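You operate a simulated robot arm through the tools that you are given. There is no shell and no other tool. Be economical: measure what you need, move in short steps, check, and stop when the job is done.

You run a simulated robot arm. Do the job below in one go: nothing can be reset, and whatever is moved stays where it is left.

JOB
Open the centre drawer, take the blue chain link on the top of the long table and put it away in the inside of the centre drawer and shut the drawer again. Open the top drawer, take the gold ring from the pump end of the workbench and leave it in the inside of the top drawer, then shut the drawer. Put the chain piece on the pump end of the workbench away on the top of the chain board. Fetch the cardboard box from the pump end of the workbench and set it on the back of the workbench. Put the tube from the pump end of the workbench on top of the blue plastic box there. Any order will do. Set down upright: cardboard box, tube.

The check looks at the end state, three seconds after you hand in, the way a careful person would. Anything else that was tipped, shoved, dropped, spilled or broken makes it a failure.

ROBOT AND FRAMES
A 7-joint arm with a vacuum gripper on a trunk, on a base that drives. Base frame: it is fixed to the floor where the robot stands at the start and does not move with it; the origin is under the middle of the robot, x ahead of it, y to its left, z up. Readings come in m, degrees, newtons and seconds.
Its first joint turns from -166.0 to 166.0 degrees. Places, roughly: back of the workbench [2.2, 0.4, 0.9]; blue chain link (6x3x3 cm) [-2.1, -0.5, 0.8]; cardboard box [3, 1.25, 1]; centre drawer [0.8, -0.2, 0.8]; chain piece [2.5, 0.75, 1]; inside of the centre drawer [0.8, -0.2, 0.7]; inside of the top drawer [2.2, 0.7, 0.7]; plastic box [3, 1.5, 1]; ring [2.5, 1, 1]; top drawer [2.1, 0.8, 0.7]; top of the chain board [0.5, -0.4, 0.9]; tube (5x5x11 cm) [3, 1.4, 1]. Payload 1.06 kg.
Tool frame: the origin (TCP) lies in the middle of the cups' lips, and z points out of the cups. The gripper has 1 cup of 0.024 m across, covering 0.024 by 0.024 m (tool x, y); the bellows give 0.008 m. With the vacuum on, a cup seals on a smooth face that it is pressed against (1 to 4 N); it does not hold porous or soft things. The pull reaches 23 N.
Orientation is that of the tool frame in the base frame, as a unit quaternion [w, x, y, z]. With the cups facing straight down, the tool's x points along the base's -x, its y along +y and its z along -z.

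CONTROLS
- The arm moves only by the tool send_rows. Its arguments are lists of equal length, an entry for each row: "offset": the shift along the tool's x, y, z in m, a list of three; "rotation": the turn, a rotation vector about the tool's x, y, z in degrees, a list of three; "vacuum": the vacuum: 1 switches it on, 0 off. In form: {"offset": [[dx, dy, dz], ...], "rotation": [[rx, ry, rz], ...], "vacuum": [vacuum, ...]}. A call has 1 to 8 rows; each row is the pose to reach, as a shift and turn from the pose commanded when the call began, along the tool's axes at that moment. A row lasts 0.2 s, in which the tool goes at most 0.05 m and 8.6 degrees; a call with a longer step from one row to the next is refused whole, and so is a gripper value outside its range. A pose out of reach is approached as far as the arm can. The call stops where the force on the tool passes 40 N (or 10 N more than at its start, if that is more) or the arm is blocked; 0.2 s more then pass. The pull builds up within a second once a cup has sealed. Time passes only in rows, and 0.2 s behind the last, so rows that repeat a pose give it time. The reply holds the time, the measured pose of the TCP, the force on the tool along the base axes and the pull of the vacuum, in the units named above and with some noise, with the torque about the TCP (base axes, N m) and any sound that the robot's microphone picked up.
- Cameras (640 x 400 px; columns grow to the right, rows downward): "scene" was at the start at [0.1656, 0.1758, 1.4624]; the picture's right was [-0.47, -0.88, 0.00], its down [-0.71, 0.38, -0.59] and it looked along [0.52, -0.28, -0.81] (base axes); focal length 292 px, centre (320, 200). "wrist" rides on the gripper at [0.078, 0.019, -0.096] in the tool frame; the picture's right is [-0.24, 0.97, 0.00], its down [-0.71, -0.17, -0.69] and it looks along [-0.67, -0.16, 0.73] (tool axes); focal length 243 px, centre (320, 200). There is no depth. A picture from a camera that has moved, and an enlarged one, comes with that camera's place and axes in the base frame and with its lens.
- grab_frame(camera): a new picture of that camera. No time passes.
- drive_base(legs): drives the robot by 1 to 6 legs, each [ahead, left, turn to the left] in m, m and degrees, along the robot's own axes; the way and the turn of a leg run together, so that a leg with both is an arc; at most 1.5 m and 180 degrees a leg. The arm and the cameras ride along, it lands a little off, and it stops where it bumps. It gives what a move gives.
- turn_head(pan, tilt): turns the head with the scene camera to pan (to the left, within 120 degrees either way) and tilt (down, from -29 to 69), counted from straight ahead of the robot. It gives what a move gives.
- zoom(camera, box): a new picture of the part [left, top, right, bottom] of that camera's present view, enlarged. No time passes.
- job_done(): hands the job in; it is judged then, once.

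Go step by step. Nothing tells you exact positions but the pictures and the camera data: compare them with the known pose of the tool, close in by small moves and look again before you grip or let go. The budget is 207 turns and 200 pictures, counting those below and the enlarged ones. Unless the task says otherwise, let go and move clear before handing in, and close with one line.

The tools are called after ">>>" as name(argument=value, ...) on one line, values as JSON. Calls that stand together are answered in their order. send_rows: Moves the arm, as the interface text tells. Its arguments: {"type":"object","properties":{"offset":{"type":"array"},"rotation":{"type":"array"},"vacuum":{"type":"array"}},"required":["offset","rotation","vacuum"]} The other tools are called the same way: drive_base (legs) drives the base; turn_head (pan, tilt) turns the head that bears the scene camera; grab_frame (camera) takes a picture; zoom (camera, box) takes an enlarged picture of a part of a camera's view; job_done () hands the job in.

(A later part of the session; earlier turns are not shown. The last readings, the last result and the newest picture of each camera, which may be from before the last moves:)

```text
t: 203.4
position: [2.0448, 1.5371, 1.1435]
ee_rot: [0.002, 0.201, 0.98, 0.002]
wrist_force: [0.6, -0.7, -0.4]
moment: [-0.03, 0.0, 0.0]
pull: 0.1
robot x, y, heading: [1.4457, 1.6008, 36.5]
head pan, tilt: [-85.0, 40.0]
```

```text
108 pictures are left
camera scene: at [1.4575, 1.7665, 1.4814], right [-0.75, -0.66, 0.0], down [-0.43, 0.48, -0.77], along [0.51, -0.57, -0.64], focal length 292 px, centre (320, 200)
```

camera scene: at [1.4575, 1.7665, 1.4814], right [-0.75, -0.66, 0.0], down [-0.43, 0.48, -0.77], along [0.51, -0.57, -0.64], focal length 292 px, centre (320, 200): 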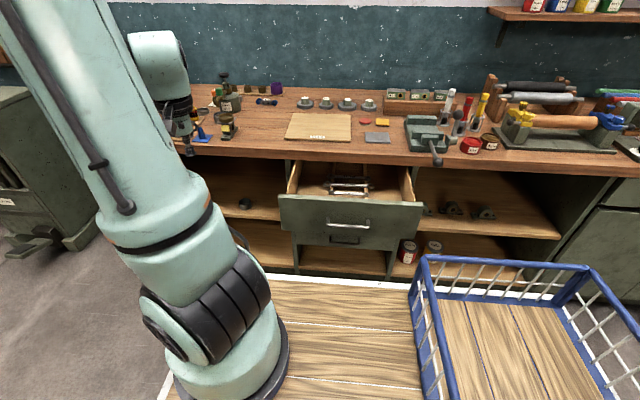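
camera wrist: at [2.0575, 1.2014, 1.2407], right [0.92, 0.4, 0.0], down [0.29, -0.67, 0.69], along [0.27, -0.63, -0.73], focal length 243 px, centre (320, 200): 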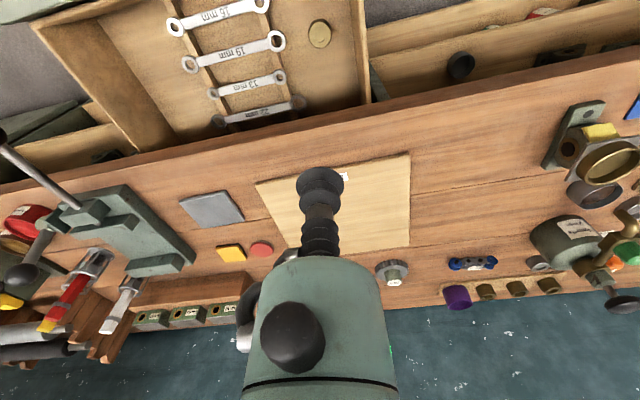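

>>> send_rows(offset=[[0.0051, -0.0389, 0], [0.0136, -0.0773, 0], [0.0254, -0.1147, 0], [0.0405, -0.151, 0], [0.0586, -0.1858, 0]], rotation=[[0, 0, 6], [0, 0, 12], [0, 0, 18], [0, 0, 24], [0, 0, 30]], vacuum=[0, 0, 0, 0, 0])

>>> send_rows(offset=[[-0.045, 0, 0], [-0.09, 0, 0], [-0.12, 0, 0]], rotation=[[0, 0, 0], [0, 0, 0], [0, 0, 0]], vacuum=[0, 0, 0])

>>> send_rows(offset=[[0, 0, 0], [0, 0, 0], [0, 0, 0], [0, 0, 0], [0, 0, 0], [0, 0, 0], [0, 0, 0], [0, 0, 0]], rotation=[[0, -8.5, 0], [0, -17, 0], [0, -25.5, 0], [0, -34, 0], [0, -42.5, 0], [0, -51, 0], [0, -59.5, 0], [0, -68, 0]], vacuum=[0, 0, 0, 0, 0, 0, 0, 0])

>>> send_rows(offset=[[0, 0, 0], [0, 0, 0], [0, 0, 0]], rotation=[[0, -8, 0], [0, -16, 0], [0, -22, 0]], vacuum=[0, 0, 0])

>>> grab_frame(camera="scene")

```text
t: 204.7
position: [1.9168, 1.3882, 1.1452]
ee_rot: [0.001, 0.449, 0.894, 0.003]
wrist_force: [-0.4, 0.5, -0.4]
moment: [0.0, 0.0, 0.02]
pull: 0.0
robot x, y, heading: [1.4486, 1.5953, 36.8]
head pan, tilt: [-85.0, 40.0]
```

```text
t: 205.4
position: [1.9869, 1.2923, 1.1432]
ee_rot: [0.0, 0.448, 0.894, 0.002]
wrist_force: [0.6, -0.4, 0.3]
moment: [0.03, -0.02, -0.01]
pull: 0.0
robot x, y, heading: [1.4474, 1.6001, 36.3]
head pan, tilt: [-85.0, 40.0]
```

```text
t: 207.2
position: [1.9887, 1.2923, 1.1422]
ee_rot: [0.501, 0.373, 0.74, -0.249]
wrist_force: [-1.2, -0.2, 0.9]
moment: [0.01, -0.01, 0.01]
pull: 0.1
robot x, y, heading: [1.4452, 1.6018, 36.5]
head pan, tilt: [-85.0, 40.0]
```

```text
t: 208.1
position: [1.9888, 1.294, 1.1423]
ee_rot: [0.633, 0.318, 0.631, -0.315]
wrist_force: [0.5, 0.2, -0.4]
moment: [0.02, -0.02, 0.02]
pull: 0.0
robot x, y, heading: [1.4468, 1.6024, 36.4]
head pan, tilt: [-85.0, 40.0]
```

```text
107 pictures are left
camera scene: at [1.4572, 1.7665, 1.4814], right [-0.75, -0.66, 0.0], down [-0.43, 0.48, -0.77], along [0.51, -0.57, -0.64], focal length 292 px, centre (320, 200)
```

scene: 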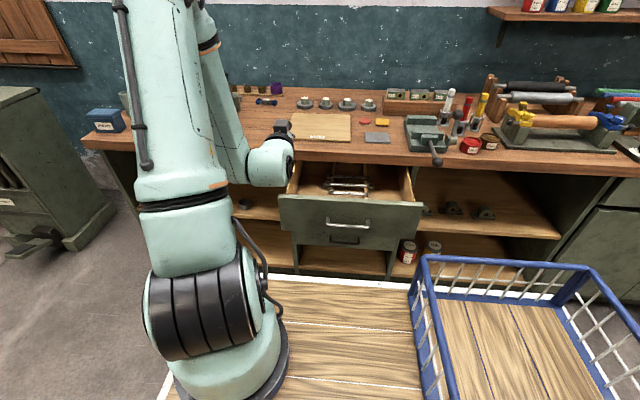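

>>> send_rows(offset=[[0.02, -0.01, -0.02], [0.05, -0.02, -0.04], [0.09, -0.03, -0.05]], rotation=[[0, 0, 0], [0, 0, 0], [0, 0, 0]], vacuum=[0, 0, 0])

```text
t: 208.8
position: [1.9352, 1.3154, 1.0515]
ee_rot: [0.634, 0.317, 0.632, -0.315]
wrist_force: [-1.1, -0.3, 0.6]
moment: [-0.03, 0.0, 0.05]
pull: 0.1
robot x, y, heading: [1.4442, 1.5974, 36.5]
head pan, tilt: [-85.0, 40.0]
```

>>> send_rows(offset=[[0.045, 0, 0], [0.09, 0, 0], [0.135, 0, 0], [0.18, 0, 0], [0.225, 0, 0], [0.268, 0, 0]], rotation=[[0, 0, 0], [0, 0, 0], [0, 0, 0], [0, 0, 0], [0, 0, 0], [0, 0, 0]], vacuum=[0, 0, 0, 0, 0, 0])

>>> grab_frame(camera="wrist")

>>> grab_frame(camera="scene")

```text
t: 210.2
position: [1.9354, 1.3155, 0.7834]
ee_rot: [0.633, 0.318, 0.632, -0.315]
wrist_force: [-0.5, -0.2, -0.1]
moment: [-0.02, 0.0, 0.01]
pull: 0.1
robot x, y, heading: [1.443, 1.5983, 36.6]
head pan, tilt: [-85.0, 40.0]
```

```text
106 pictures are left
camera wrist: at [1.8936, 1.4046, 0.7056], right [0.78, 0.58, 0.24], down [-0.55, 0.45, 0.71], along [0.3, -0.68, 0.66], focal length 243 px, centre (320, 200)
```

wrist: 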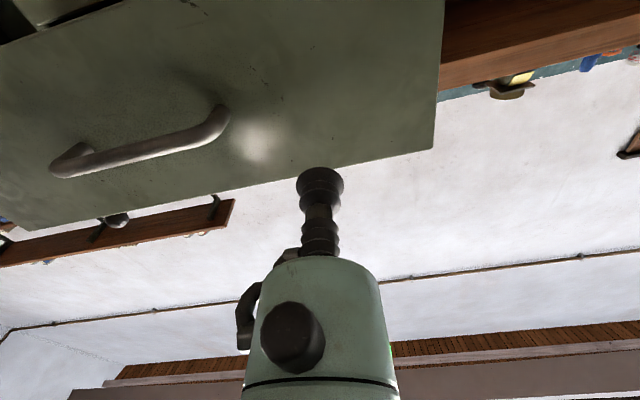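

```text
105 pictures are left
camera scene: at [1.4575, 1.7664, 1.4814], right [-0.75, -0.66, 0.0], down [-0.43, 0.48, -0.77], along [0.51, -0.57, -0.64], focal length 292 px, centre (320, 200)
```

scene: 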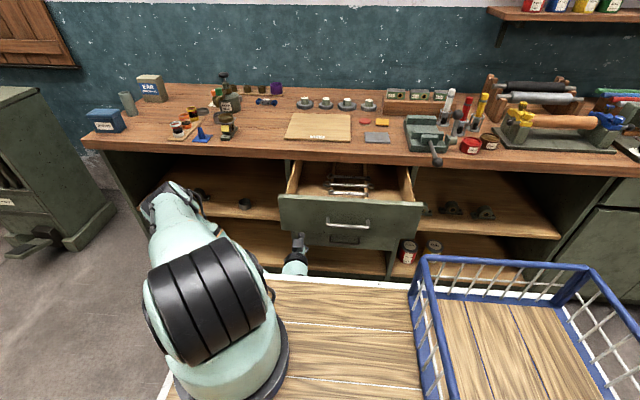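

I push the drawer in with the arm.

>>> send_rows(offset=[[0, 0, 0.04], [0, 0, 0.075], [0, 0, 0.1], [0, 0, 0.125], [0, 0, 0.15], [0, 0, 0.175], [0, 0, 0.2], [0, 0, 0.22]], rotation=[[0, 0, 0], [0, 0, 0], [0, 0, 0], [0, 0, 0], [0, 0, 0], [0, 0, 0], [0, 0, 0], [0, 0, 0]], vacuum=[0, 0, 0, 0, 0, 0, 0, 0])

>>> grab_frame(camera="wrist")

```text
t: 212.1
position: [2.0681, 1.1377, 0.7837]
ee_rot: [0.633, 0.319, 0.632, -0.315]
wrist_force: [0.2, 0.5, 0.4]
moment: [0.01, 0.02, -0.01]
pull: 0.2
robot x, y, heading: [1.4458, 1.5997, 36.4]
head pan, tilt: [-85.0, 40.0]
```

```text
104 pictures are left
camera wrist: at [2.0242, 1.2271, 0.7057], right [0.78, 0.58, 0.24], down [-0.55, 0.44, 0.71], along [0.3, -0.68, 0.66], focal length 243 px, centre (320, 200)
```

wrist: 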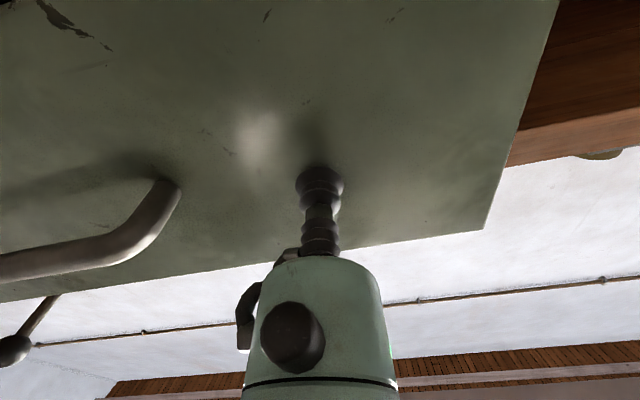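

The base sidesteps 0.10 m toward the bench, then the arm finishes.

>>> drive_base(legs=[[0, -0.1, 0]])

>>> send_rows(offset=[[0, 0, 0.008], [0, 0, 0.014], [0, 0, 0.02], [0, 0, 0.025], [0, 0, 0.03], [0, 0, 0.035]], rotation=[[0, 0, 0], [0, 0, 0], [0, 0, 0], [0, 0, 0], [0, 0, 0], [0, 0, 0]], vacuum=[0, 0, 0, 0, 0, 0])

>>> grab_frame(camera="wrist")

```text
t: 213.2
position: [2.1276, 1.0563, 0.7839]
ee_rot: [0.632, 0.319, 0.631, -0.316]
wrist_force: [0.5, -0.3, -0.8]
moment: [0.02, 0.0, -0.01]
pull: 0.0
robot x, y, heading: [1.5081, 1.5247, 36.6]
head pan, tilt: [-85.0, 40.0]
```

```text
t: 214.5
position: [2.1429, 1.0345, 0.7818]
ee_rot: [0.631, 0.32, 0.632, -0.316]
wrist_force: [-10.2, 17.9, 6.2]
moment: [0.18, 0.06, -0.02]
pull: 0.1
robot x, y, heading: [1.5038, 1.5184, 36.6]
head pan, tilt: [-85.0, 40.0]
stopped in row 6: the force on the tool passed its limit at 49 N (the readings are from after the stop); the commanded pose is now the measured one
```

```text
103 pictures are left
camera wrist: at [2.1003, 1.1241, 0.7043], right [0.78, 0.58, 0.24], down [-0.55, 0.45, 0.71], along [0.3, -0.69, 0.66], focal length 243 px, centre (320, 200)
```

wrist: 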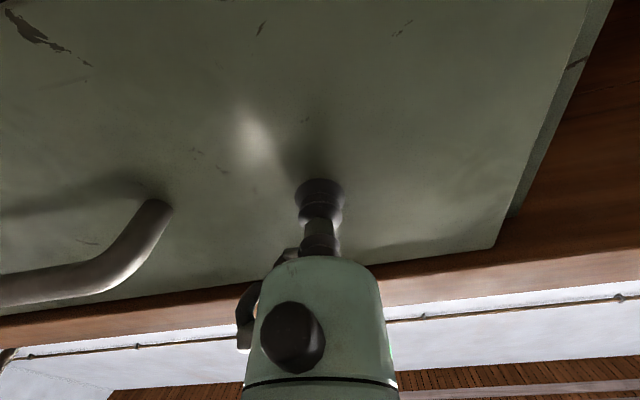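

Shut against its stop. I back off 10 cm and raise.

>>> send_rows(offset=[[0, 0, -0.03], [0, 0, -0.07], [0, 0, -0.11]], rotation=[[0, 0, 0], [0, 0, 0], [0, 0, 0]], vacuum=[0, 0, 0])

>>> send_rows(offset=[[-0.045, 0, 0], [-0.09, 0, 0], [-0.135, 0, 0], [-0.18, 0, 0], [-0.225, 0, 0], [-0.27, 0, 0], [-0.315, 0, 0], [-0.36, 0, 0]], rotation=[[0, 0, 0], [0, 0, 0], [0, 0, 0], [0, 0, 0], [0, 0, 0], [0, 0, 0], [0, 0, 0], [0, 0, 0]], vacuum=[0, 0, 0, 0, 0, 0, 0, 0])

>>> grab_frame(camera="scene")

```text
t: 215.3
position: [2.0777, 1.1199, 0.7818]
ee_rot: [0.631, 0.322, 0.631, -0.317]
wrist_force: [-0.5, -0.1, 0.6]
moment: [0.0, -0.03, 0.0]
pull: 0.1
robot x, y, heading: [1.5042, 1.5202, 36.7]
head pan, tilt: [-85.0, 40.0]
```

```text
t: 217.1
position: [2.079, 1.1184, 1.1417]
ee_rot: [0.63, 0.322, 0.632, -0.316]
wrist_force: [0.6, 0.0, 0.4]
moment: [0.0, -0.02, 0.0]
pull: 0.0
robot x, y, heading: [1.5066, 1.525, 36.5]
head pan, tilt: [-85.0, 40.0]
```

```text
102 pictures are left
camera scene: at [1.5185, 1.6848, 1.4814], right [-0.75, -0.66, 0.0], down [-0.43, 0.48, -0.77], along [0.51, -0.57, -0.64], focal length 292 px, centre (320, 200)
```

scene: 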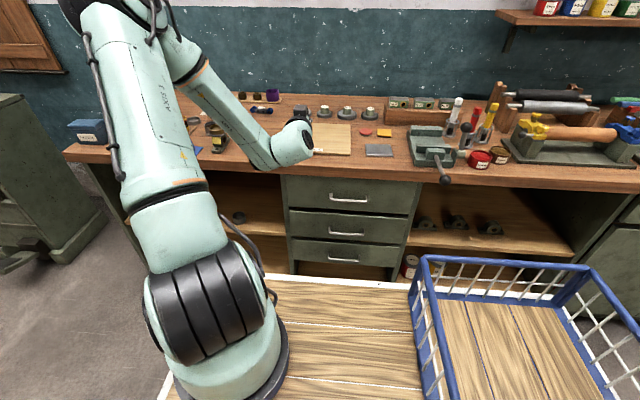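

Top drawer is shut. I point the tool down, drive ahead to the bench's end and turn to face the bench there.

>>> send_rows(offset=[[0, 0, 0], [0, 0, 0], [0, 0, 0], [0, 0, 0], [0, 0, 0], [0, 0, 0], [0, 0, 0], [0, 0, 0]], rotation=[[0, 8.5, 0], [0, 17, 0], [0, 25.5, 0], [0, 34, 0], [0, 42.5, 0], [0, 51, 0], [0, 59.5, 0], [0, 68, 0]], vacuum=[0, 0, 0, 0, 0, 0, 0, 0])

>>> send_rows(offset=[[0, 0, 0], [0, 0, 0], [0, 0, 0]], rotation=[[0, 8, 0], [0, 16, 0], [0, 22, 0]], vacuum=[0, 0, 0])

>>> drive_base(legs=[[1.0, 0, 0], [0, 0, -90]])

>>> turn_head(pan=0, tilt=35)

>>> grab_frame(camera="scene")

```text
t: 218.9
position: [2.0785, 1.1207, 1.1428]
ee_rot: [0.17, 0.442, 0.877, -0.083]
wrist_force: [-0.5, -0.1, -0.1]
moment: [-0.03, 0.0, 0.02]
pull: 0.0
robot x, y, heading: [1.5065, 1.5209, 36.8]
head pan, tilt: [-85.0, 40.0]
```

```text
t: 219.7
position: [2.0774, 1.1211, 1.1421]
ee_rot: [0.0, 0.449, 0.894, 0.003]
wrist_force: [0.1, 0.4, -0.3]
moment: [0.01, -0.04, 0.01]
pull: 0.0
robot x, y, heading: [1.5049, 1.521, 36.4]
head pan, tilt: [-85.0, 40.0]
```

```text
t: 228.7
position: [1.8965, 1.5475, 1.1422]
ee_rot: [0.002, 0.952, 0.305, 0.002]
wrist_force: [0.8, -0.1, 0.1]
moment: [0.02, 0.0, 0.01]
pull: 0.0
robot x, y, heading: [2.3046, 2.1106, -53.9]
head pan, tilt: [-85.0, 40.0]
```

```text
t: 230.3
position: [1.8954, 1.5464, 1.1431]
ee_rot: [0.002, 0.952, 0.306, 0.003]
wrist_force: [0.6, -0.1, 0.0]
moment: [0.0, -0.01, -0.01]
pull: 0.1
robot x, y, heading: [2.3051, 2.1135, -54.1]
head pan, tilt: [0.0, 35.0]
```

```text
101 pictures are left
camera scene: at [2.5867, 2.0828, 1.489], right [-0.81, -0.58, 0.0], down [-0.33, 0.47, -0.82], along [0.48, -0.67, -0.57], focal length 292 px, centre (320, 200)
```

scene: 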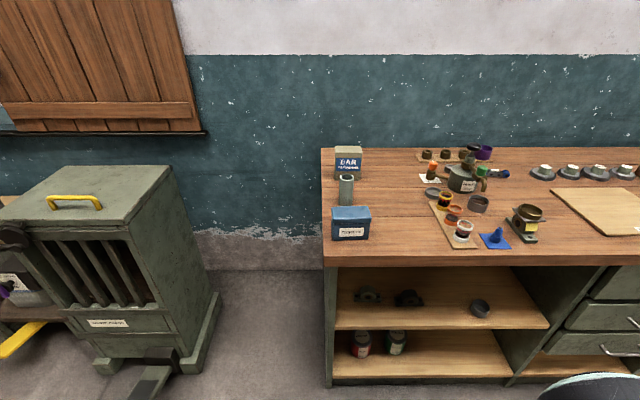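

Clear view of the plastic box (≈2.91,1.48), tube (≈3.0,1.37) and cardboard box (≈3.07,1.22). I swing the arm back to the front in arcs.

>>> send_rows(offset=[[0.0019, 0.0494, 0], [0.0078, 0.0986, 0], [0.0174, 0.1471, 0], [0.0308, 0.1947, 0], [0.048, 0.2411, 0], [0.0687, 0.286, 0], [0.0928, 0.3292, 0], [0.1203, 0.3703, 0]], rotation=[[0, 0, -4.5], [0, 0, -9], [0, 0, -13.5], [0, 0, -18], [0, 0, -22.5], [0, 0, -27], [0, 0, -31.5], [0, 0, -36]], vacuum=[0, 0, 0, 0, 0, 0, 0, 0])

>>> send_rows(offset=[[0.0019, 0.0494, 0], [0.0078, 0.0986, 0], [0.0174, 0.1471, 0], [0.0308, 0.1947, 0], [0.048, 0.2411, 0], [0.0687, 0.286, 0], [0.0928, 0.3292, 0], [0.1203, 0.3703, 0]], rotation=[[0, 0, -4.5], [0, 0, -9], [0, 0, -13.5], [0, 0, -18], [0, 0, -22.5], [0, 0, -27], [0, 0, -31.5], [0, 0, -36]], vacuum=[0, 0, 0, 0, 0, 0, 0, 0])

>>> send_rows(offset=[[0.0019, 0.0494, 0], [0.0078, 0.0986, 0], [0.0174, 0.1471, 0], [0.0308, 0.1947, 0]], rotation=[[0, 0, -4.5], [0, 0, -9], [0, 0, -13.5], [0, 0, -18]], vacuum=[0, 0, 0, 0])

>>> grab_frame(camera="wrist")

>>> grab_frame(camera="scene")

```text
t: 232.1
position: [2.2114, 1.3165, 1.1443]
ee_rot: [0.001, 0.811, 0.585, 0.002]
wrist_force: [-0.3, -0.3, -1.1]
moment: [0.02, -0.03, -0.01]
pull: 0.0
robot x, y, heading: [2.3023, 2.1113, -54.6]
head pan, tilt: [0.0, 35.0]
```

```text
t: 233.9
position: [2.6024, 1.3137, 1.1465]
ee_rot: [0.002, 0.591, 0.807, 0.001]
wrist_force: [0.0, -1.0, 0.7]
moment: [0.0, -0.02, 0.01]
pull: 0.0
robot x, y, heading: [2.3075, 2.113, -54.5]
head pan, tilt: [0.0, 35.0]
```

```text
t: 234.9
position: [2.7747, 1.4036, 1.1484]
ee_rot: [0.003, 0.457, 0.889, 0.001]
wrist_force: [0.5, -1.0, 0.5]
moment: [0.02, 0.0, 0.01]
pull: 0.1
robot x, y, heading: [2.3077, 2.1152, -54.2]
head pan, tilt: [0.0, 35.0]
```

```text
100 pictures are left
camera wrist: at [2.7428, 1.4788, 1.2445], right [0.93, 0.37, 0.0], down [0.27, -0.67, 0.69], along [0.26, -0.64, -0.73], focal length 243 px, centre (320, 200)
```

wrist: 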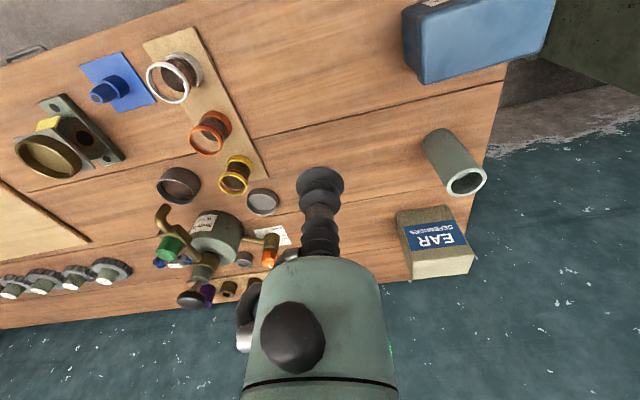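

```text
99 pictures are left
camera scene: at [2.5864, 2.0823, 1.489], right [-0.81, -0.58, 0.0], down [-0.33, 0.47, -0.82], along [0.48, -0.67, -0.57], focal length 292 px, centre (320, 200)
```

scene: 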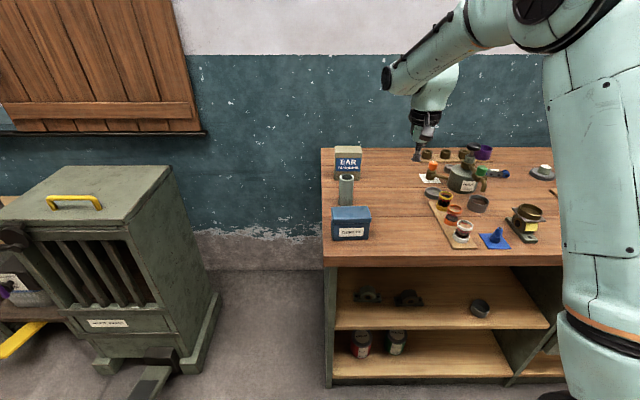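

The tube stands upright and open-topped (top ≈ (2.989, 1.369, 1.01)). I drive 0.22 m closer and look again.

>>> drive_base(legs=[[0.22, 0.04, 0]])

>>> grab_frame(camera="scene")

>>> zoom(camera="scene", box=[290, 150, 450, 250])

>>> grab_frame(camera="wrist")

```text
t: 236.6
position: [2.9319, 1.2456, 1.1499]
ee_rot: [0.003, 0.459, 0.888, 0.0]
wrist_force: [0.8, 0.3, -0.4]
moment: [0.04, -0.03, -0.02]
pull: 0.1
robot x, y, heading: [2.4665, 1.9562, -54.6]
head pan, tilt: [0.0, 35.0]
```

```text
98 pictures are left
camera scene: at [2.747, 1.9258, 1.489], right [-0.82, -0.58, 0.0], down [-0.33, 0.47, -0.82], along [0.47, -0.67, -0.57], focal length 292 px, centre (320, 200)
```

scene: 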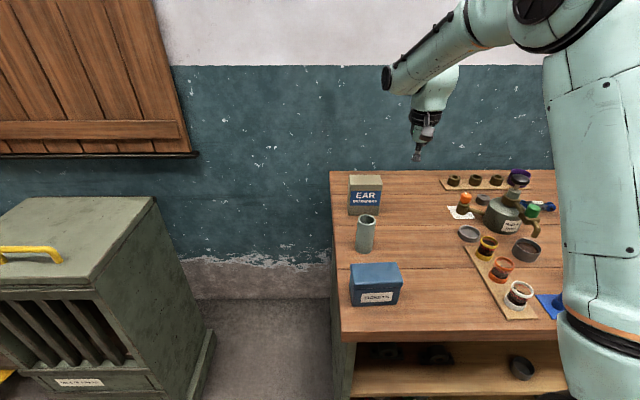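

```text
4.00 times, centred on (370, 200) of scene
camera zoom: at [2.747, 1.9258, 1.489], right [-0.82, -0.58, 0.0], down [-0.33, 0.47, -0.82], along [0.47, -0.67, -0.57], focal length 1169 px, centre (120, 200)
```

zoom: 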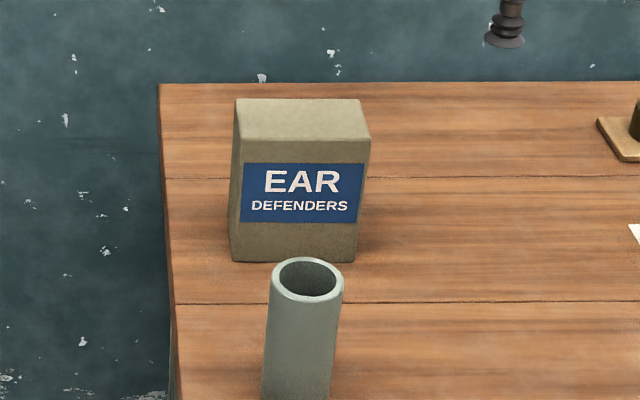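

```text
96 pictures are left
camera wrist: at [2.9004, 1.3215, 1.2443], right [0.93, 0.37, 0.0], down [0.27, -0.68, 0.69], along [0.26, -0.64, -0.73], focal length 243 px, centre (320, 200)
```

wrist: 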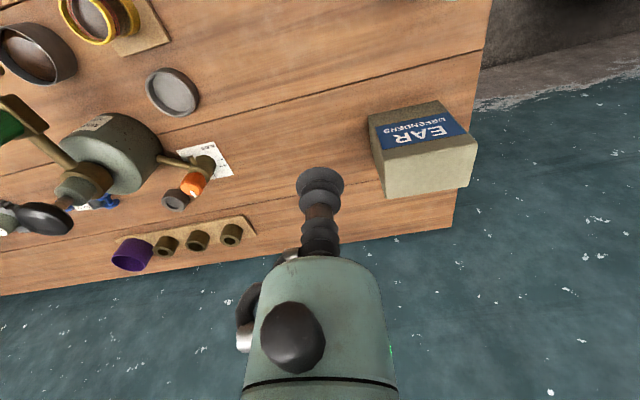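

Tube top confirmed at (2.988, 1.368, 1.01); the plastic box's flat lid centre is about (2.90, 1.485, 0.975). I move above the tube.

>>> send_rows(offset=[[0.022, 0.04, 0], [0.045, 0.08, 0], [0.067, 0.116, 0.02], [0.067, 0.116, 0.04]], rotation=[[0, 0, 0], [0, 0, 0], [0, 0, 0], [0, 0, 0]], vacuum=[0, 0, 0, 0])

>>> grab_frame(camera="wrist")

>>> zoom(camera="scene", box=[310, 150, 470, 250])

```text
t: 237.6
position: [2.9885, 1.3665, 1.1079]
ee_rot: [0.002, 0.459, 0.888, 0.0]
wrist_force: [0.0, -0.3, 1.1]
moment: [-0.01, -0.02, -0.01]
pull: 0.0
robot x, y, heading: [2.4673, 1.9582, -54.7]
head pan, tilt: [0.0, 35.0]
```

```text
95 pictures are left
camera wrist: at [2.9578, 1.4433, 1.2039], right [0.93, 0.37, 0.0], down [0.27, -0.67, 0.69], along [0.26, -0.64, -0.73], focal length 243 px, centre (320, 200)
```

wrist: 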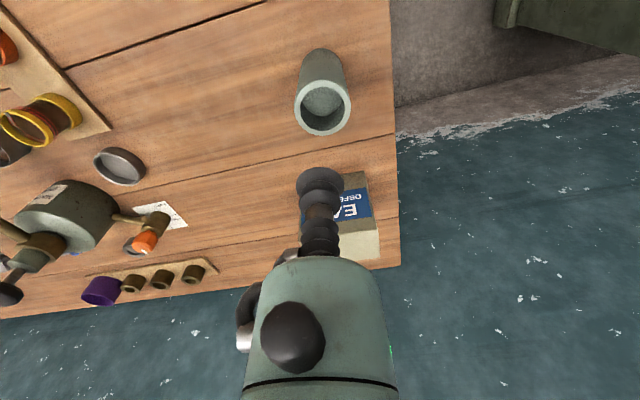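

```text
4.00 times, centred on (390, 200) of scene
camera zoom: at [2.7468, 1.9259, 1.489], right [-0.82, -0.58, 0.0], down [-0.33, 0.47, -0.82], along [0.47, -0.67, -0.57], focal length 1169 px, centre (40, 200)
```

zoom: 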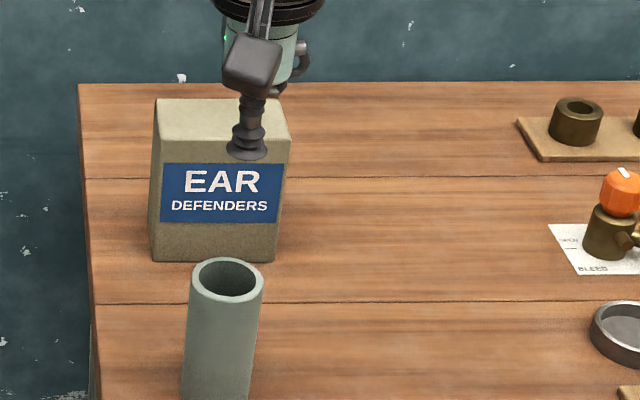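

The cup is centred over the tube. I press down gently with the vacuum on.

>>> send_rows(offset=[[0, 0, 0.04], [0, 0, 0.075], [0, 0, 0.085], [0, 0, 0.09], [0, 0, 0.094], [0, 0, 0.098], [0, 0, 0.102], [0, 0, 0.102]], rotation=[[0, 0, 0], [0, 0, 0], [0, 0, 0], [0, 0, 0], [0, 0, 0], [0, 0, 0], [0, 0, 0], [0, 0, 0]], vacuum=[1, 1, 1, 1, 1, 1, 1, 1])

>>> zoom(camera="scene", box=[310, 180, 470, 280])

```text
t: 239.4
position: [2.9886, 1.3669, 1.0074]
ee_rot: [0.003, 0.459, 0.888, 0.001]
wrist_force: [-0.2, -0.2, 0.2]
moment: [0.01, -0.01, 0.0]
pull: 23.0
robot x, y, heading: [2.4636, 1.9566, -54.2]
head pan, tilt: [0.0, 35.0]
```

```text
4.00 times, centred on (390, 230) of scene
camera zoom: at [2.7469, 1.9259, 1.489], right [-0.82, -0.58, 0.0], down [-0.33, 0.47, -0.82], along [0.47, -0.67, -0.57], focal length 1169 px, centre (40, 80)
```

zoom: 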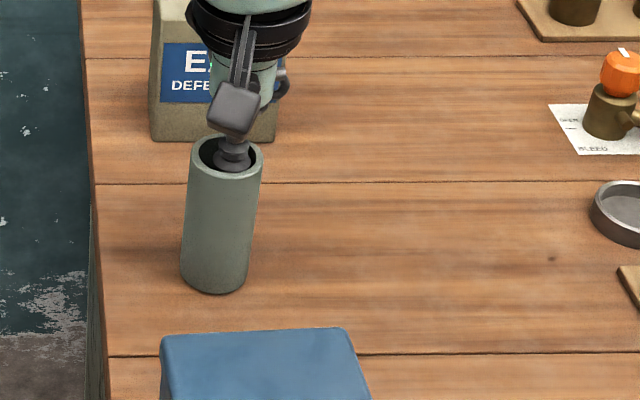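

Sealed. I lift the tube and move it over the plastic box.

>>> send_rows(offset=[[0, 0, -0.01], [0, 0, -0.04], [0, 0, -0.09], [0, 0, -0.14], [0.04, 0, -0.145], [0.08, 0, -0.145], [0.12, -0.004, -0.145], [0.148, -0.005, -0.145]], rotation=[[0, 0, 0], [0, 0, 0], [0, 0, 0], [0, 0, 0], [0, 0, 0], [0, 0, 0], [0, 0, 0], [0, 0, 0]], vacuum=[1, 1, 1, 1, 1, 1, 1, 1])

>>> zoom(camera="scene", box=[300, 190, 500, 315])

>>> grab_frame(camera="wrist")

```text
t: 241.2
position: [2.8964, 1.4873, 1.1506]
ee_rot: [0.002, 0.459, 0.888, 0.001]
wrist_force: [0.4, -0.9, -0.2]
moment: [0.02, 0.01, -0.02]
pull: 22.9
robot x, y, heading: [2.4639, 1.9569, -54.5]
head pan, tilt: [0.0, 35.0]
```

```text
3.20 times, centred on (400, 252) of scene
camera zoom: at [2.7473, 1.9256, 1.4889], right [-0.82, -0.58, 0.0], down [-0.33, 0.47, -0.82], along [0.47, -0.67, -0.57], focal length 936 px, centre (64, 32)
```

zoom: 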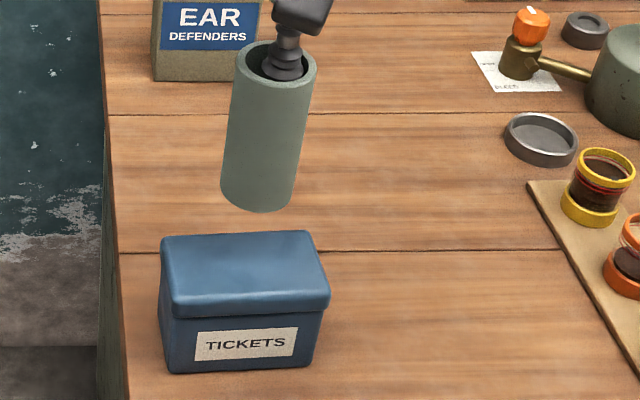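

```text
91 pictures are left
camera wrist: at [2.8663, 1.5625, 1.2459], right [0.93, 0.37, 0.0], down [0.27, -0.68, 0.69], along [0.26, -0.64, -0.73], focal length 243 px, centre (320, 200)
```

wrist: 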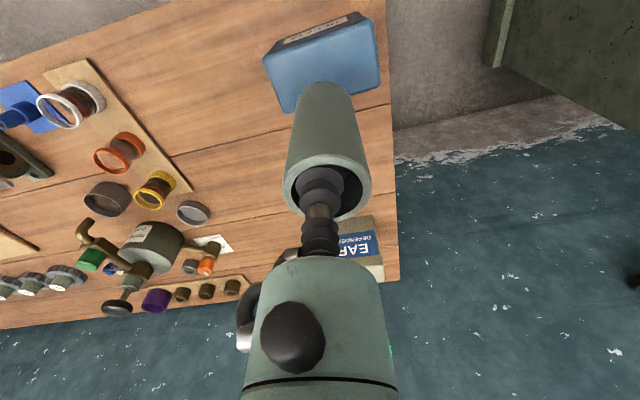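

>>> zoom(camera="wrist", box=[240, 0, 400, 100])

```text
4.00 times, centred on (320, 50) of wrist
camera zoom: at [2.8663, 1.5625, 1.2459], right [0.93, 0.37, 0.0], down [0.27, -0.68, 0.69], along [0.26, -0.64, -0.73], focal length 970 px, centre (320, 800)
```

zoom: 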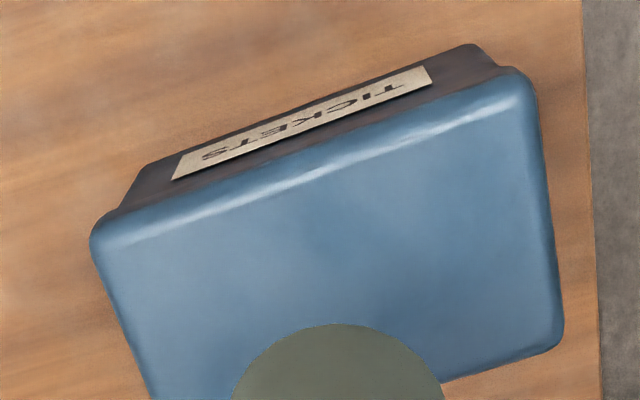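

Combining both cameras the lid centre is (2.896, 1.497, 0.985). I correct by 1 cm and lower until contact.

>>> send_rows(offset=[[0.004, 0.003, 0], [0.008, 0.005, 0.02], [0.008, 0.005, 0.035], [0.008, 0.005, 0.043], [0.008, 0.005, 0.048], [0.008, 0.005, 0.052]], rotation=[[0, 0, 0], [0, 0, 0], [0, 0, 0], [0, 0, 0], [0, 0, 0], [0, 0, 0]], vacuum=[1, 1, 1, 1, 1, 1])

>>> zoom(camera="scene", box=[300, 190, 500, 315])

```text
t: 242.6
position: [2.8978, 1.4948, 1.1004]
ee_rot: [0.003, 0.46, 0.888, 0.0]
wrist_force: [0.4, 0.3, -0.7]
moment: [-0.01, 0.04, -0.01]
pull: 22.1
robot x, y, heading: [2.4661, 1.9551, -54.5]
head pan, tilt: [0.0, 35.0]
```

```text
3.20 times, centred on (400, 252) of scene
camera zoom: at [2.7469, 1.9259, 1.489], right [-0.82, -0.58, 0.0], down [-0.33, 0.47, -0.82], along [0.47, -0.67, -0.57], focal length 936 px, centre (64, 32)
```

zoom: 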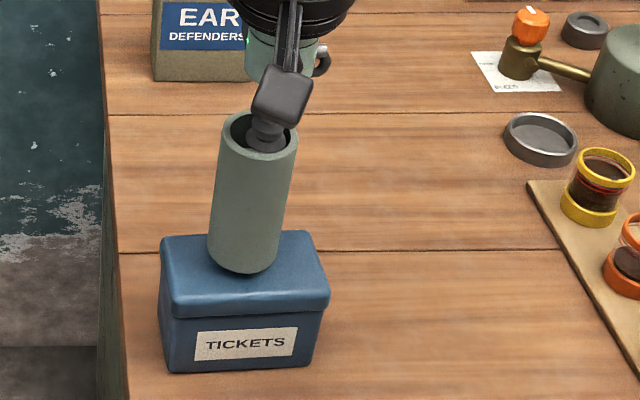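

>>> send_rows(offset=[[0, 0, 0.004], [0, 0, 0.008], [0, 0, 0.011], [0, 0, 0.014], [0, 0, 0.017]], rotation=[[0, 0, 0], [0, 0, 0], [0, 0, 0], [0, 0, 0], [0, 0, 0]], vacuum=[1, 1, 1, 1, 1])

>>> zoom(camera="scene", box=[300, 190, 500, 315])

```text
t: 243.8
position: [2.8977, 1.4936, 1.0824]
ee_rot: [0.004, 0.46, 0.888, 0.001]
wrist_force: [0.6, 0.0, 19.0]
moment: [-0.03, 0.02, -0.01]
pull: 23.1
robot x, y, heading: [2.4654, 1.9583, -54.7]
head pan, tilt: [0.0, 35.0]
```

```text
3.20 times, centred on (400, 252) of scene
camera zoom: at [2.7465, 1.9263, 1.4891], right [-0.82, -0.58, 0.0], down [-0.33, 0.47, -0.82], along [0.47, -0.67, -0.57], focal length 936 px, centre (64, 32)
```

zoom: 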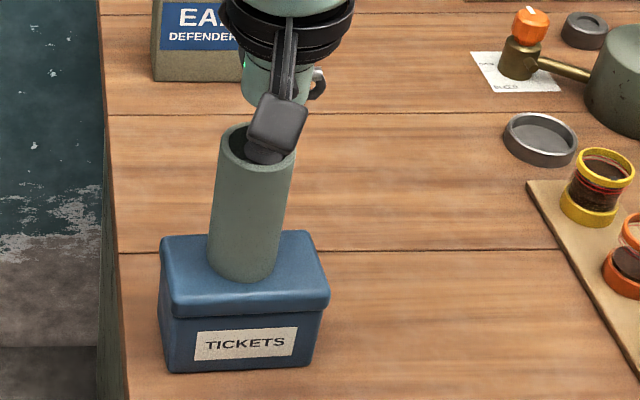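

The tube stands on the lid. I relax, release and rise straight up.

>>> send_rows(offset=[[0, 0, -0.004], [0, 0, -0.005], [0, 0, -0.005], [0, 0, -0.005], [0, 0, -0.01], [0, 0, -0.03], [0, 0, -0.07], [0, 0, -0.1]], rotation=[[0, 0, 0], [0, 0, 0], [0, 0, 0], [0, 0, 0], [0, 0, 0], [0, 0, 0], [0, 0, 0], [0, 0, 0]], vacuum=[1, 0, 0, 0, 0, 0, 0, 0])

>>> grab_frame(camera="scene")

>>> zoom(camera="scene", box=[300, 160, 500, 315])

```text
t: 245.6
position: [2.8985, 1.4931, 1.1814]
ee_rot: [0.003, 0.459, 0.888, 0.0]
wrist_force: [0.3, -0.8, 0.7]
moment: [-0.01, 0.01, -0.01]
pull: 0.2
robot x, y, heading: [2.4638, 1.9566, -54.8]
head pan, tilt: [0.0, 35.0]
```

```text
87 pictures are left
camera scene: at [2.7472, 1.9258, 1.4889], right [-0.82, -0.58, 0.0], down [-0.33, 0.47, -0.82], along [0.47, -0.67, -0.57], focal length 292 px, centre (320, 200)
```

scene: 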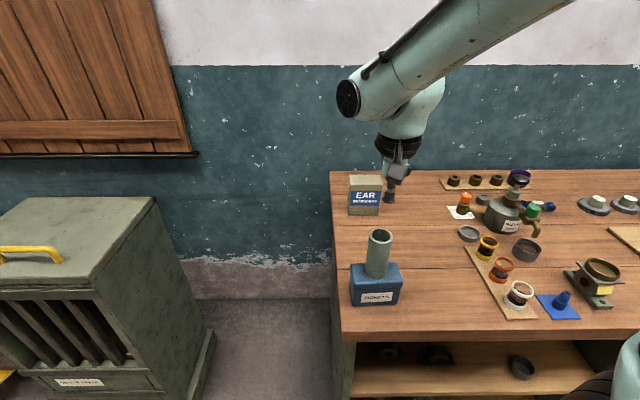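

```text
2.58 times, centred on (400, 238) of scene
camera zoom: at [2.7472, 1.9258, 1.4889], right [-0.82, -0.58, 0.0], down [-0.33, 0.47, -0.82], along [0.47, -0.67, -0.57], focal length 754 px, centre (114, 103)
```

zoom: 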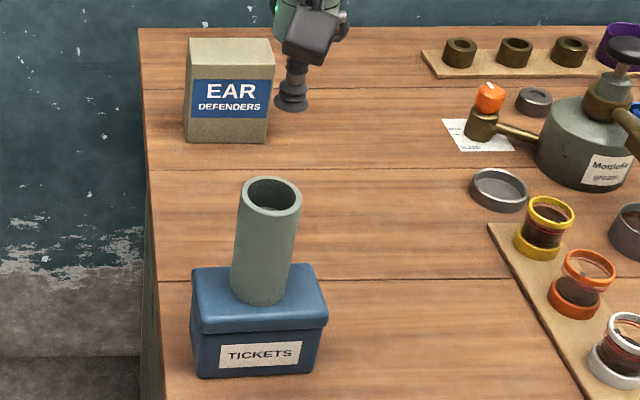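

The tube stands upright on the plastic box. Next the EAR DEFENDERS box, top centre ≈ (3.073, 1.217, 1.028).

>>> send_rows(offset=[[-0.046, -0.003, 0], [-0.092, -0.006, 0], [-0.138, -0.009, 0], [-0.184, -0.012, 0], [-0.23, -0.015, 0.01], [-0.276, -0.017, 0.03], [-0.322, -0.018, 0.05]], rotation=[[0, 0, 0], [0, 0, 0], [0, 0, 0], [0, 0, 0], [0, 0, 0], [0, 0, 0], [0, 0, 0]], vacuum=[0, 0, 0, 0, 0, 0, 0])

>>> grab_frame(camera="wrist")

>>> zoom(camera="scene", box=[300, 130, 460, 230])

```text
refused: row 6 steps farther than a row can; nothing moved
```

```text
85 pictures are left
camera wrist: at [2.8666, 1.5697, 1.2769], right [0.93, 0.37, 0.0], down [0.27, -0.68, 0.69], along [0.26, -0.64, -0.73], focal length 243 px, centre (320, 200)
```

wrist: 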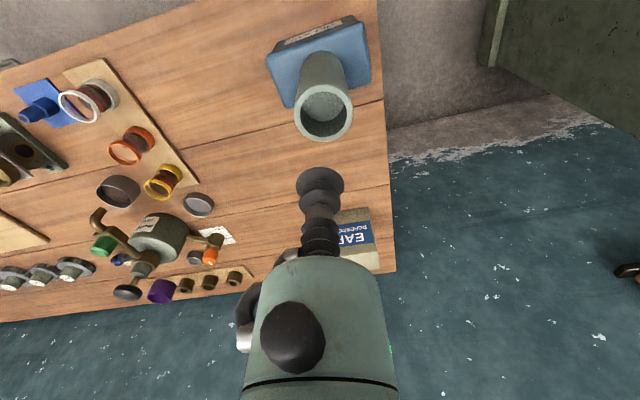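

```text
4.00 times, centred on (380, 180) of scene
camera zoom: at [2.7472, 1.9258, 1.4889], right [-0.82, -0.58, 0.0], down [-0.33, 0.47, -0.82], along [0.47, -0.67, -0.57], focal length 1169 px, centre (80, 280)
```

zoom: 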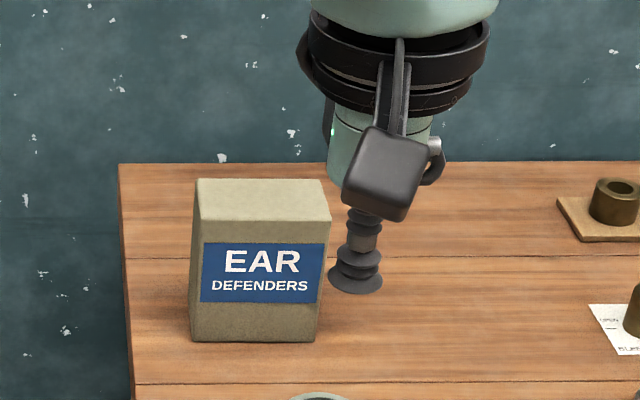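

>>> send_rows(offset=[[-0.046, -0.003, 0], [-0.092, -0.006, 0], [-0.138, -0.009, 0], [-0.184, -0.012, 0], [-0.23, -0.015, 0], [-0.276, -0.017, 0], [-0.322, -0.018, 0], [-0.326, -0.018, 0.045]], rotation=[[0, 0, 0], [0, 0, 0], [0, 0, 0], [0, 0, 0], [0, 0, 0], [0, 0, 0], [0, 0, 0], [0, 0, 0]], vacuum=[0, 0, 0, 0, 0, 0, 0, 0])

>>> grab_frame(camera="wrist")

>>> zoom(camera="scene", box=[300, 110, 460, 210])

```text
t: 247.4
position: [3.0702, 1.218, 1.1389]
ee_rot: [0.003, 0.459, 0.888, 0.0]
wrist_force: [-0.2, -0.2, -0.1]
moment: [-0.02, -0.02, -0.05]
pull: 0.1
robot x, y, heading: [2.4651, 1.9587, -54.6]
head pan, tilt: [0.0, 35.0]
```

```text
83 pictures are left
camera wrist: at [3.0394, 1.2937, 1.2351], right [0.93, 0.37, 0.0], down [0.27, -0.68, 0.69], along [0.26, -0.64, -0.73], focal length 243 px, centre (320, 200)
```

wrist: 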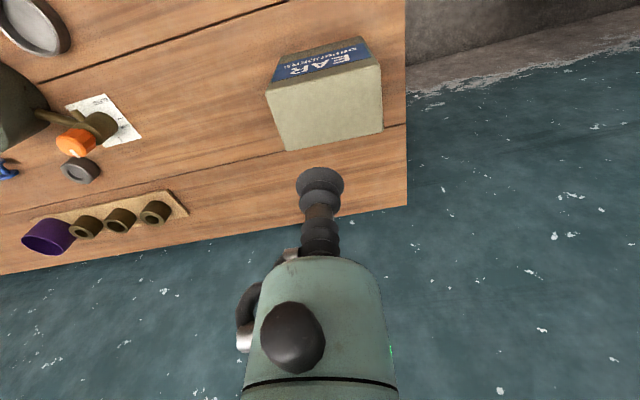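

```text
4.00 times, centred on (380, 160) of scene
camera zoom: at [2.7467, 1.9262, 1.489], right [-0.82, -0.58, 0.0], down [-0.33, 0.47, -0.82], along [0.47, -0.67, -0.57], focal length 1169 px, centre (80, 360)
```

zoom: 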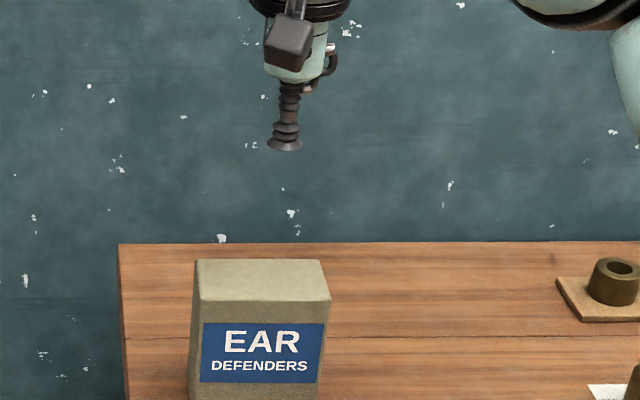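

The top face lies just below; small correction, then press gently with the vacuum on.

>>> send_rows(offset=[[-0.008, 0.006, 0.04], [-0.008, 0.006, 0.08], [-0.008, 0.006, 0.095], [-0.008, 0.006, 0.102], [-0.008, 0.006, 0.107], [-0.008, 0.006, 0.111], [-0.008, 0.006, 0.115], [-0.008, 0.006, 0.115]], rotation=[[0, 0, 0], [0, 0, 0], [0, 0, 0], [0, 0, 0], [0, 0, 0], [0, 0, 0], [0, 0, 0], [0, 0, 0]], vacuum=[1, 1, 1, 1, 1, 1, 1, 1])

>>> grab_frame(camera="wrist")

```text
t: 249.2
position: [3.082, 1.2142, 1.0231]
ee_rot: [0.003, 0.459, 0.888, 0.001]
wrist_force: [-0.1, -0.3, -0.4]
moment: [0.0, 0.02, 0.01]
pull: 0.0
robot x, y, heading: [2.4673, 1.9559, -54.6]
head pan, tilt: [0.0, 35.0]
```

```text
81 pictures are left
camera wrist: at [3.0502, 1.2909, 1.1193], right [0.93, 0.37, 0.0], down [0.27, -0.68, 0.69], along [0.26, -0.64, -0.73], focal length 243 px, centre (320, 200)
```

wrist: 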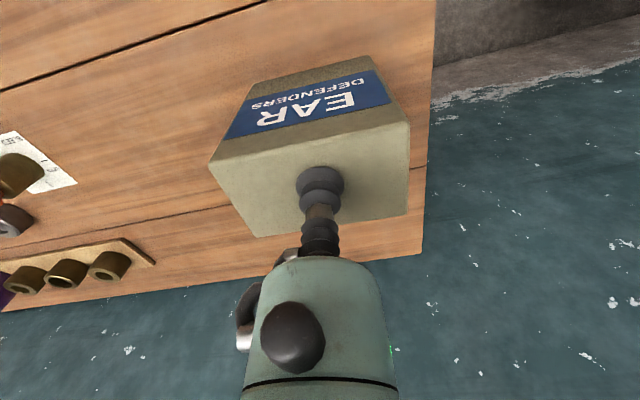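

>>> send_rows(offset=[[0, 0, 0.004], [0, 0, 0.008], [0, 0, 0.012], [0, 0, 0.015], [0, 0, 0.018], [0, 0, 0.021], [0, 0, 0.021], [0, 0, 0.021]], rotation=[[0, 0, 0], [0, 0, 0], [0, 0, 0], [0, 0, 0], [0, 0, 0], [0, 0, 0], [0, 0, 0], [0, 0, 0]], vacuum=[1, 1, 1, 1, 1, 1, 1, 1])

```text
t: 250.4
position: [3.0827, 1.2146, 1.0107]
ee_rot: [0.006, 0.46, 0.888, -0.002]
wrist_force: [-3.1, 4.4, 13.2]
moment: [-0.05, 0.04, -0.03]
pull: 22.9
robot x, y, heading: [2.4645, 1.9573, -54.7]
head pan, tilt: [0.0, 35.0]
stopped in row 6: the force on the tool passed its limit at 43 N (the readings are from after the stop); the commanded pose is now the measured one
```

Sealed. I lift the box high so that it clears the tube, checking reach.

>>> send_rows(offset=[[0, 0, -0.01], [0, 0, -0.04], [0, 0, -0.085], [0, 0, -0.13], [0, 0, -0.175], [0, 0, -0.22], [0.01, 0, -0.25]], rotation=[[0, 0, 0], [0, 0, 0], [0, 0, 0], [0, 0, 0], [0, 0, 0], [0, 0, 0], [0, 0, 0]], vacuum=[1, 1, 1, 1, 1, 1, 1])

>>> grab_frame(camera="scene")

```text
t: 252.1
position: [3.0751, 1.2246, 1.2578]
ee_rot: [0.005, 0.458, 0.889, -0.001]
wrist_force: [0.0, 0.6, -2.5]
moment: [0.02, -0.02, 0.02]
pull: 22.9
robot x, y, heading: [2.4663, 1.9586, -54.3]
head pan, tilt: [0.0, 35.0]
```

```text
80 pictures are left
camera scene: at [2.7473, 1.9256, 1.4889], right [-0.82, -0.58, 0.0], down [-0.33, 0.47, -0.82], along [0.47, -0.67, -0.57], focal length 292 px, centre (320, 200)
```

scene: 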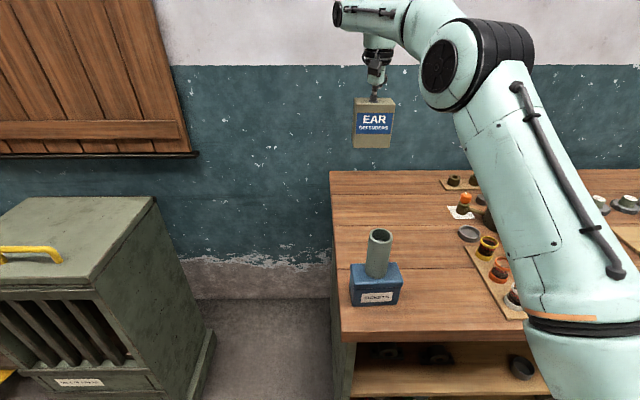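

Box held upright. I bring it back clear of the tube, then drive back, strafe right along the bench and stop short to look at the back of the bench.

>>> send_rows(offset=[[0.03, -0.035, 0], [0.06, -0.07, 0], [0.09, -0.105, 0], [0.125, -0.14, 0], [0.17, -0.15, 0], [0.215, -0.155, 0], [0.26, -0.16, 0], [0.3, -0.16, 0]], rotation=[[0, 0, 0], [0, 0, 0], [0, 0, 0], [0, 0, 0], [0, 0, 0], [0, 0, 0], [0, 0, 0], [0, 0, 0]], vacuum=[1, 1, 1, 1, 1, 1, 1, 1])

>>> drive_base(legs=[[-0.28, 0, 0], [0, -1.06, 0]])

>>> grab_frame(camera="scene")

>>> grab_frame(camera="wrist")

```text
t: 253.8
position: [2.7721, 1.3726, 1.2566]
ee_rot: [0.006, 0.458, 0.889, -0.001]
wrist_force: [1.1, -0.8, -3.0]
moment: [0.04, 0.04, 0.01]
pull: 23.4
robot x, y, heading: [2.4667, 1.9549, -54.4]
head pan, tilt: [0.0, 35.0]
```

```text
t: 260.8
position: [1.7424, 1.0079, 1.2571]
ee_rot: [0.005, 0.468, 0.884, -0.001]
wrist_force: [0.4, 0.1, -2.3]
moment: [0.01, 0.02, 0.01]
pull: 23.0
robot x, y, heading: [1.4517, 1.5958, -55.7]
head pan, tilt: [0.0, 35.0]
```

```text
79 pictures are left
camera scene: at [1.731, 1.5594, 1.489], right [-0.83, -0.56, 0.0], down [-0.32, 0.48, -0.82], along [0.46, -0.68, -0.57], focal length 292 px, centre (320, 200)
```

scene: 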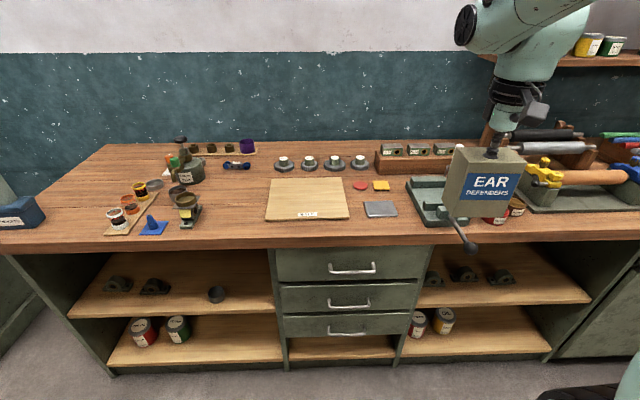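

```text
78 pictures are left
camera wrist: at [1.7126, 1.0843, 1.3521], right [0.94, 0.35, 0.01], down [0.25, -0.68, 0.69], along [0.25, -0.65, -0.72], focal length 243 px, centre (320, 200)
```

wrist: 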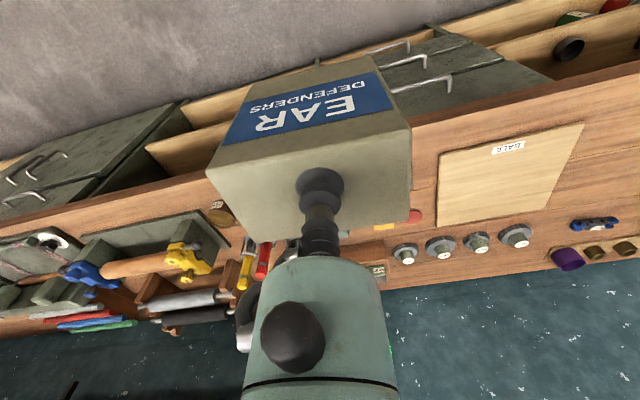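

The free strip at the back is between/behind the last gear and the numbered block, near (2.22, 0.415). I drive 0.42 m forward to the bench.

>>> drive_base(legs=[[0.42, 0, 1.5]])

>>> grab_frame(camera="scene")

>>> grab_frame(camera="wrist")

```text
t: 263.3
position: [1.9937, 0.676, 1.2572]
ee_rot: [0.005, 0.457, 0.89, 0.0]
wrist_force: [-0.2, 0.2, -2.9]
moment: [0.03, -0.01, 0.02]
pull: 23.0
robot x, y, heading: [1.6884, 1.2612, -54.2]
head pan, tilt: [0.0, 35.0]
```

```text
77 pictures are left
camera scene: at [1.9679, 1.2275, 1.489], right [-0.81, -0.58, 0.0], down [-0.33, 0.47, -0.82], along [0.48, -0.67, -0.57], focal length 292 px, centre (320, 200)
```

scene: 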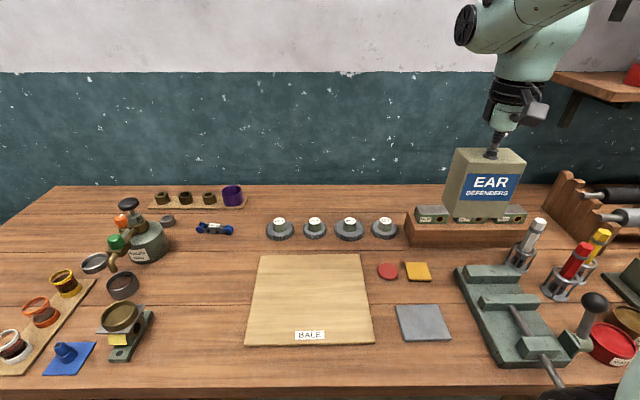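

```text
76 pictures are left
camera wrist: at [1.9619, 0.7522, 1.352], right [0.93, 0.37, 0.01], down [0.27, -0.67, 0.69], along [0.26, -0.64, -0.72], focal length 243 px, centre (320, 200)
```

wrist: 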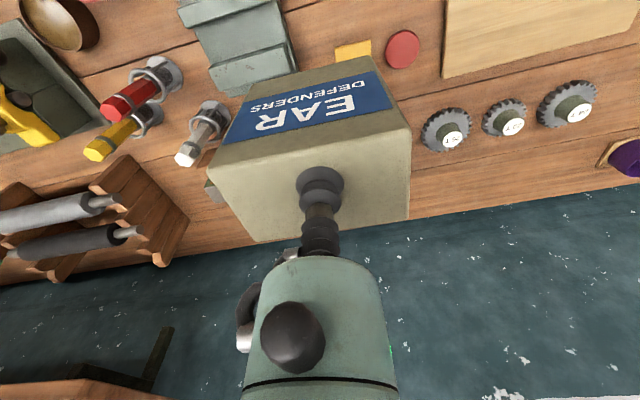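

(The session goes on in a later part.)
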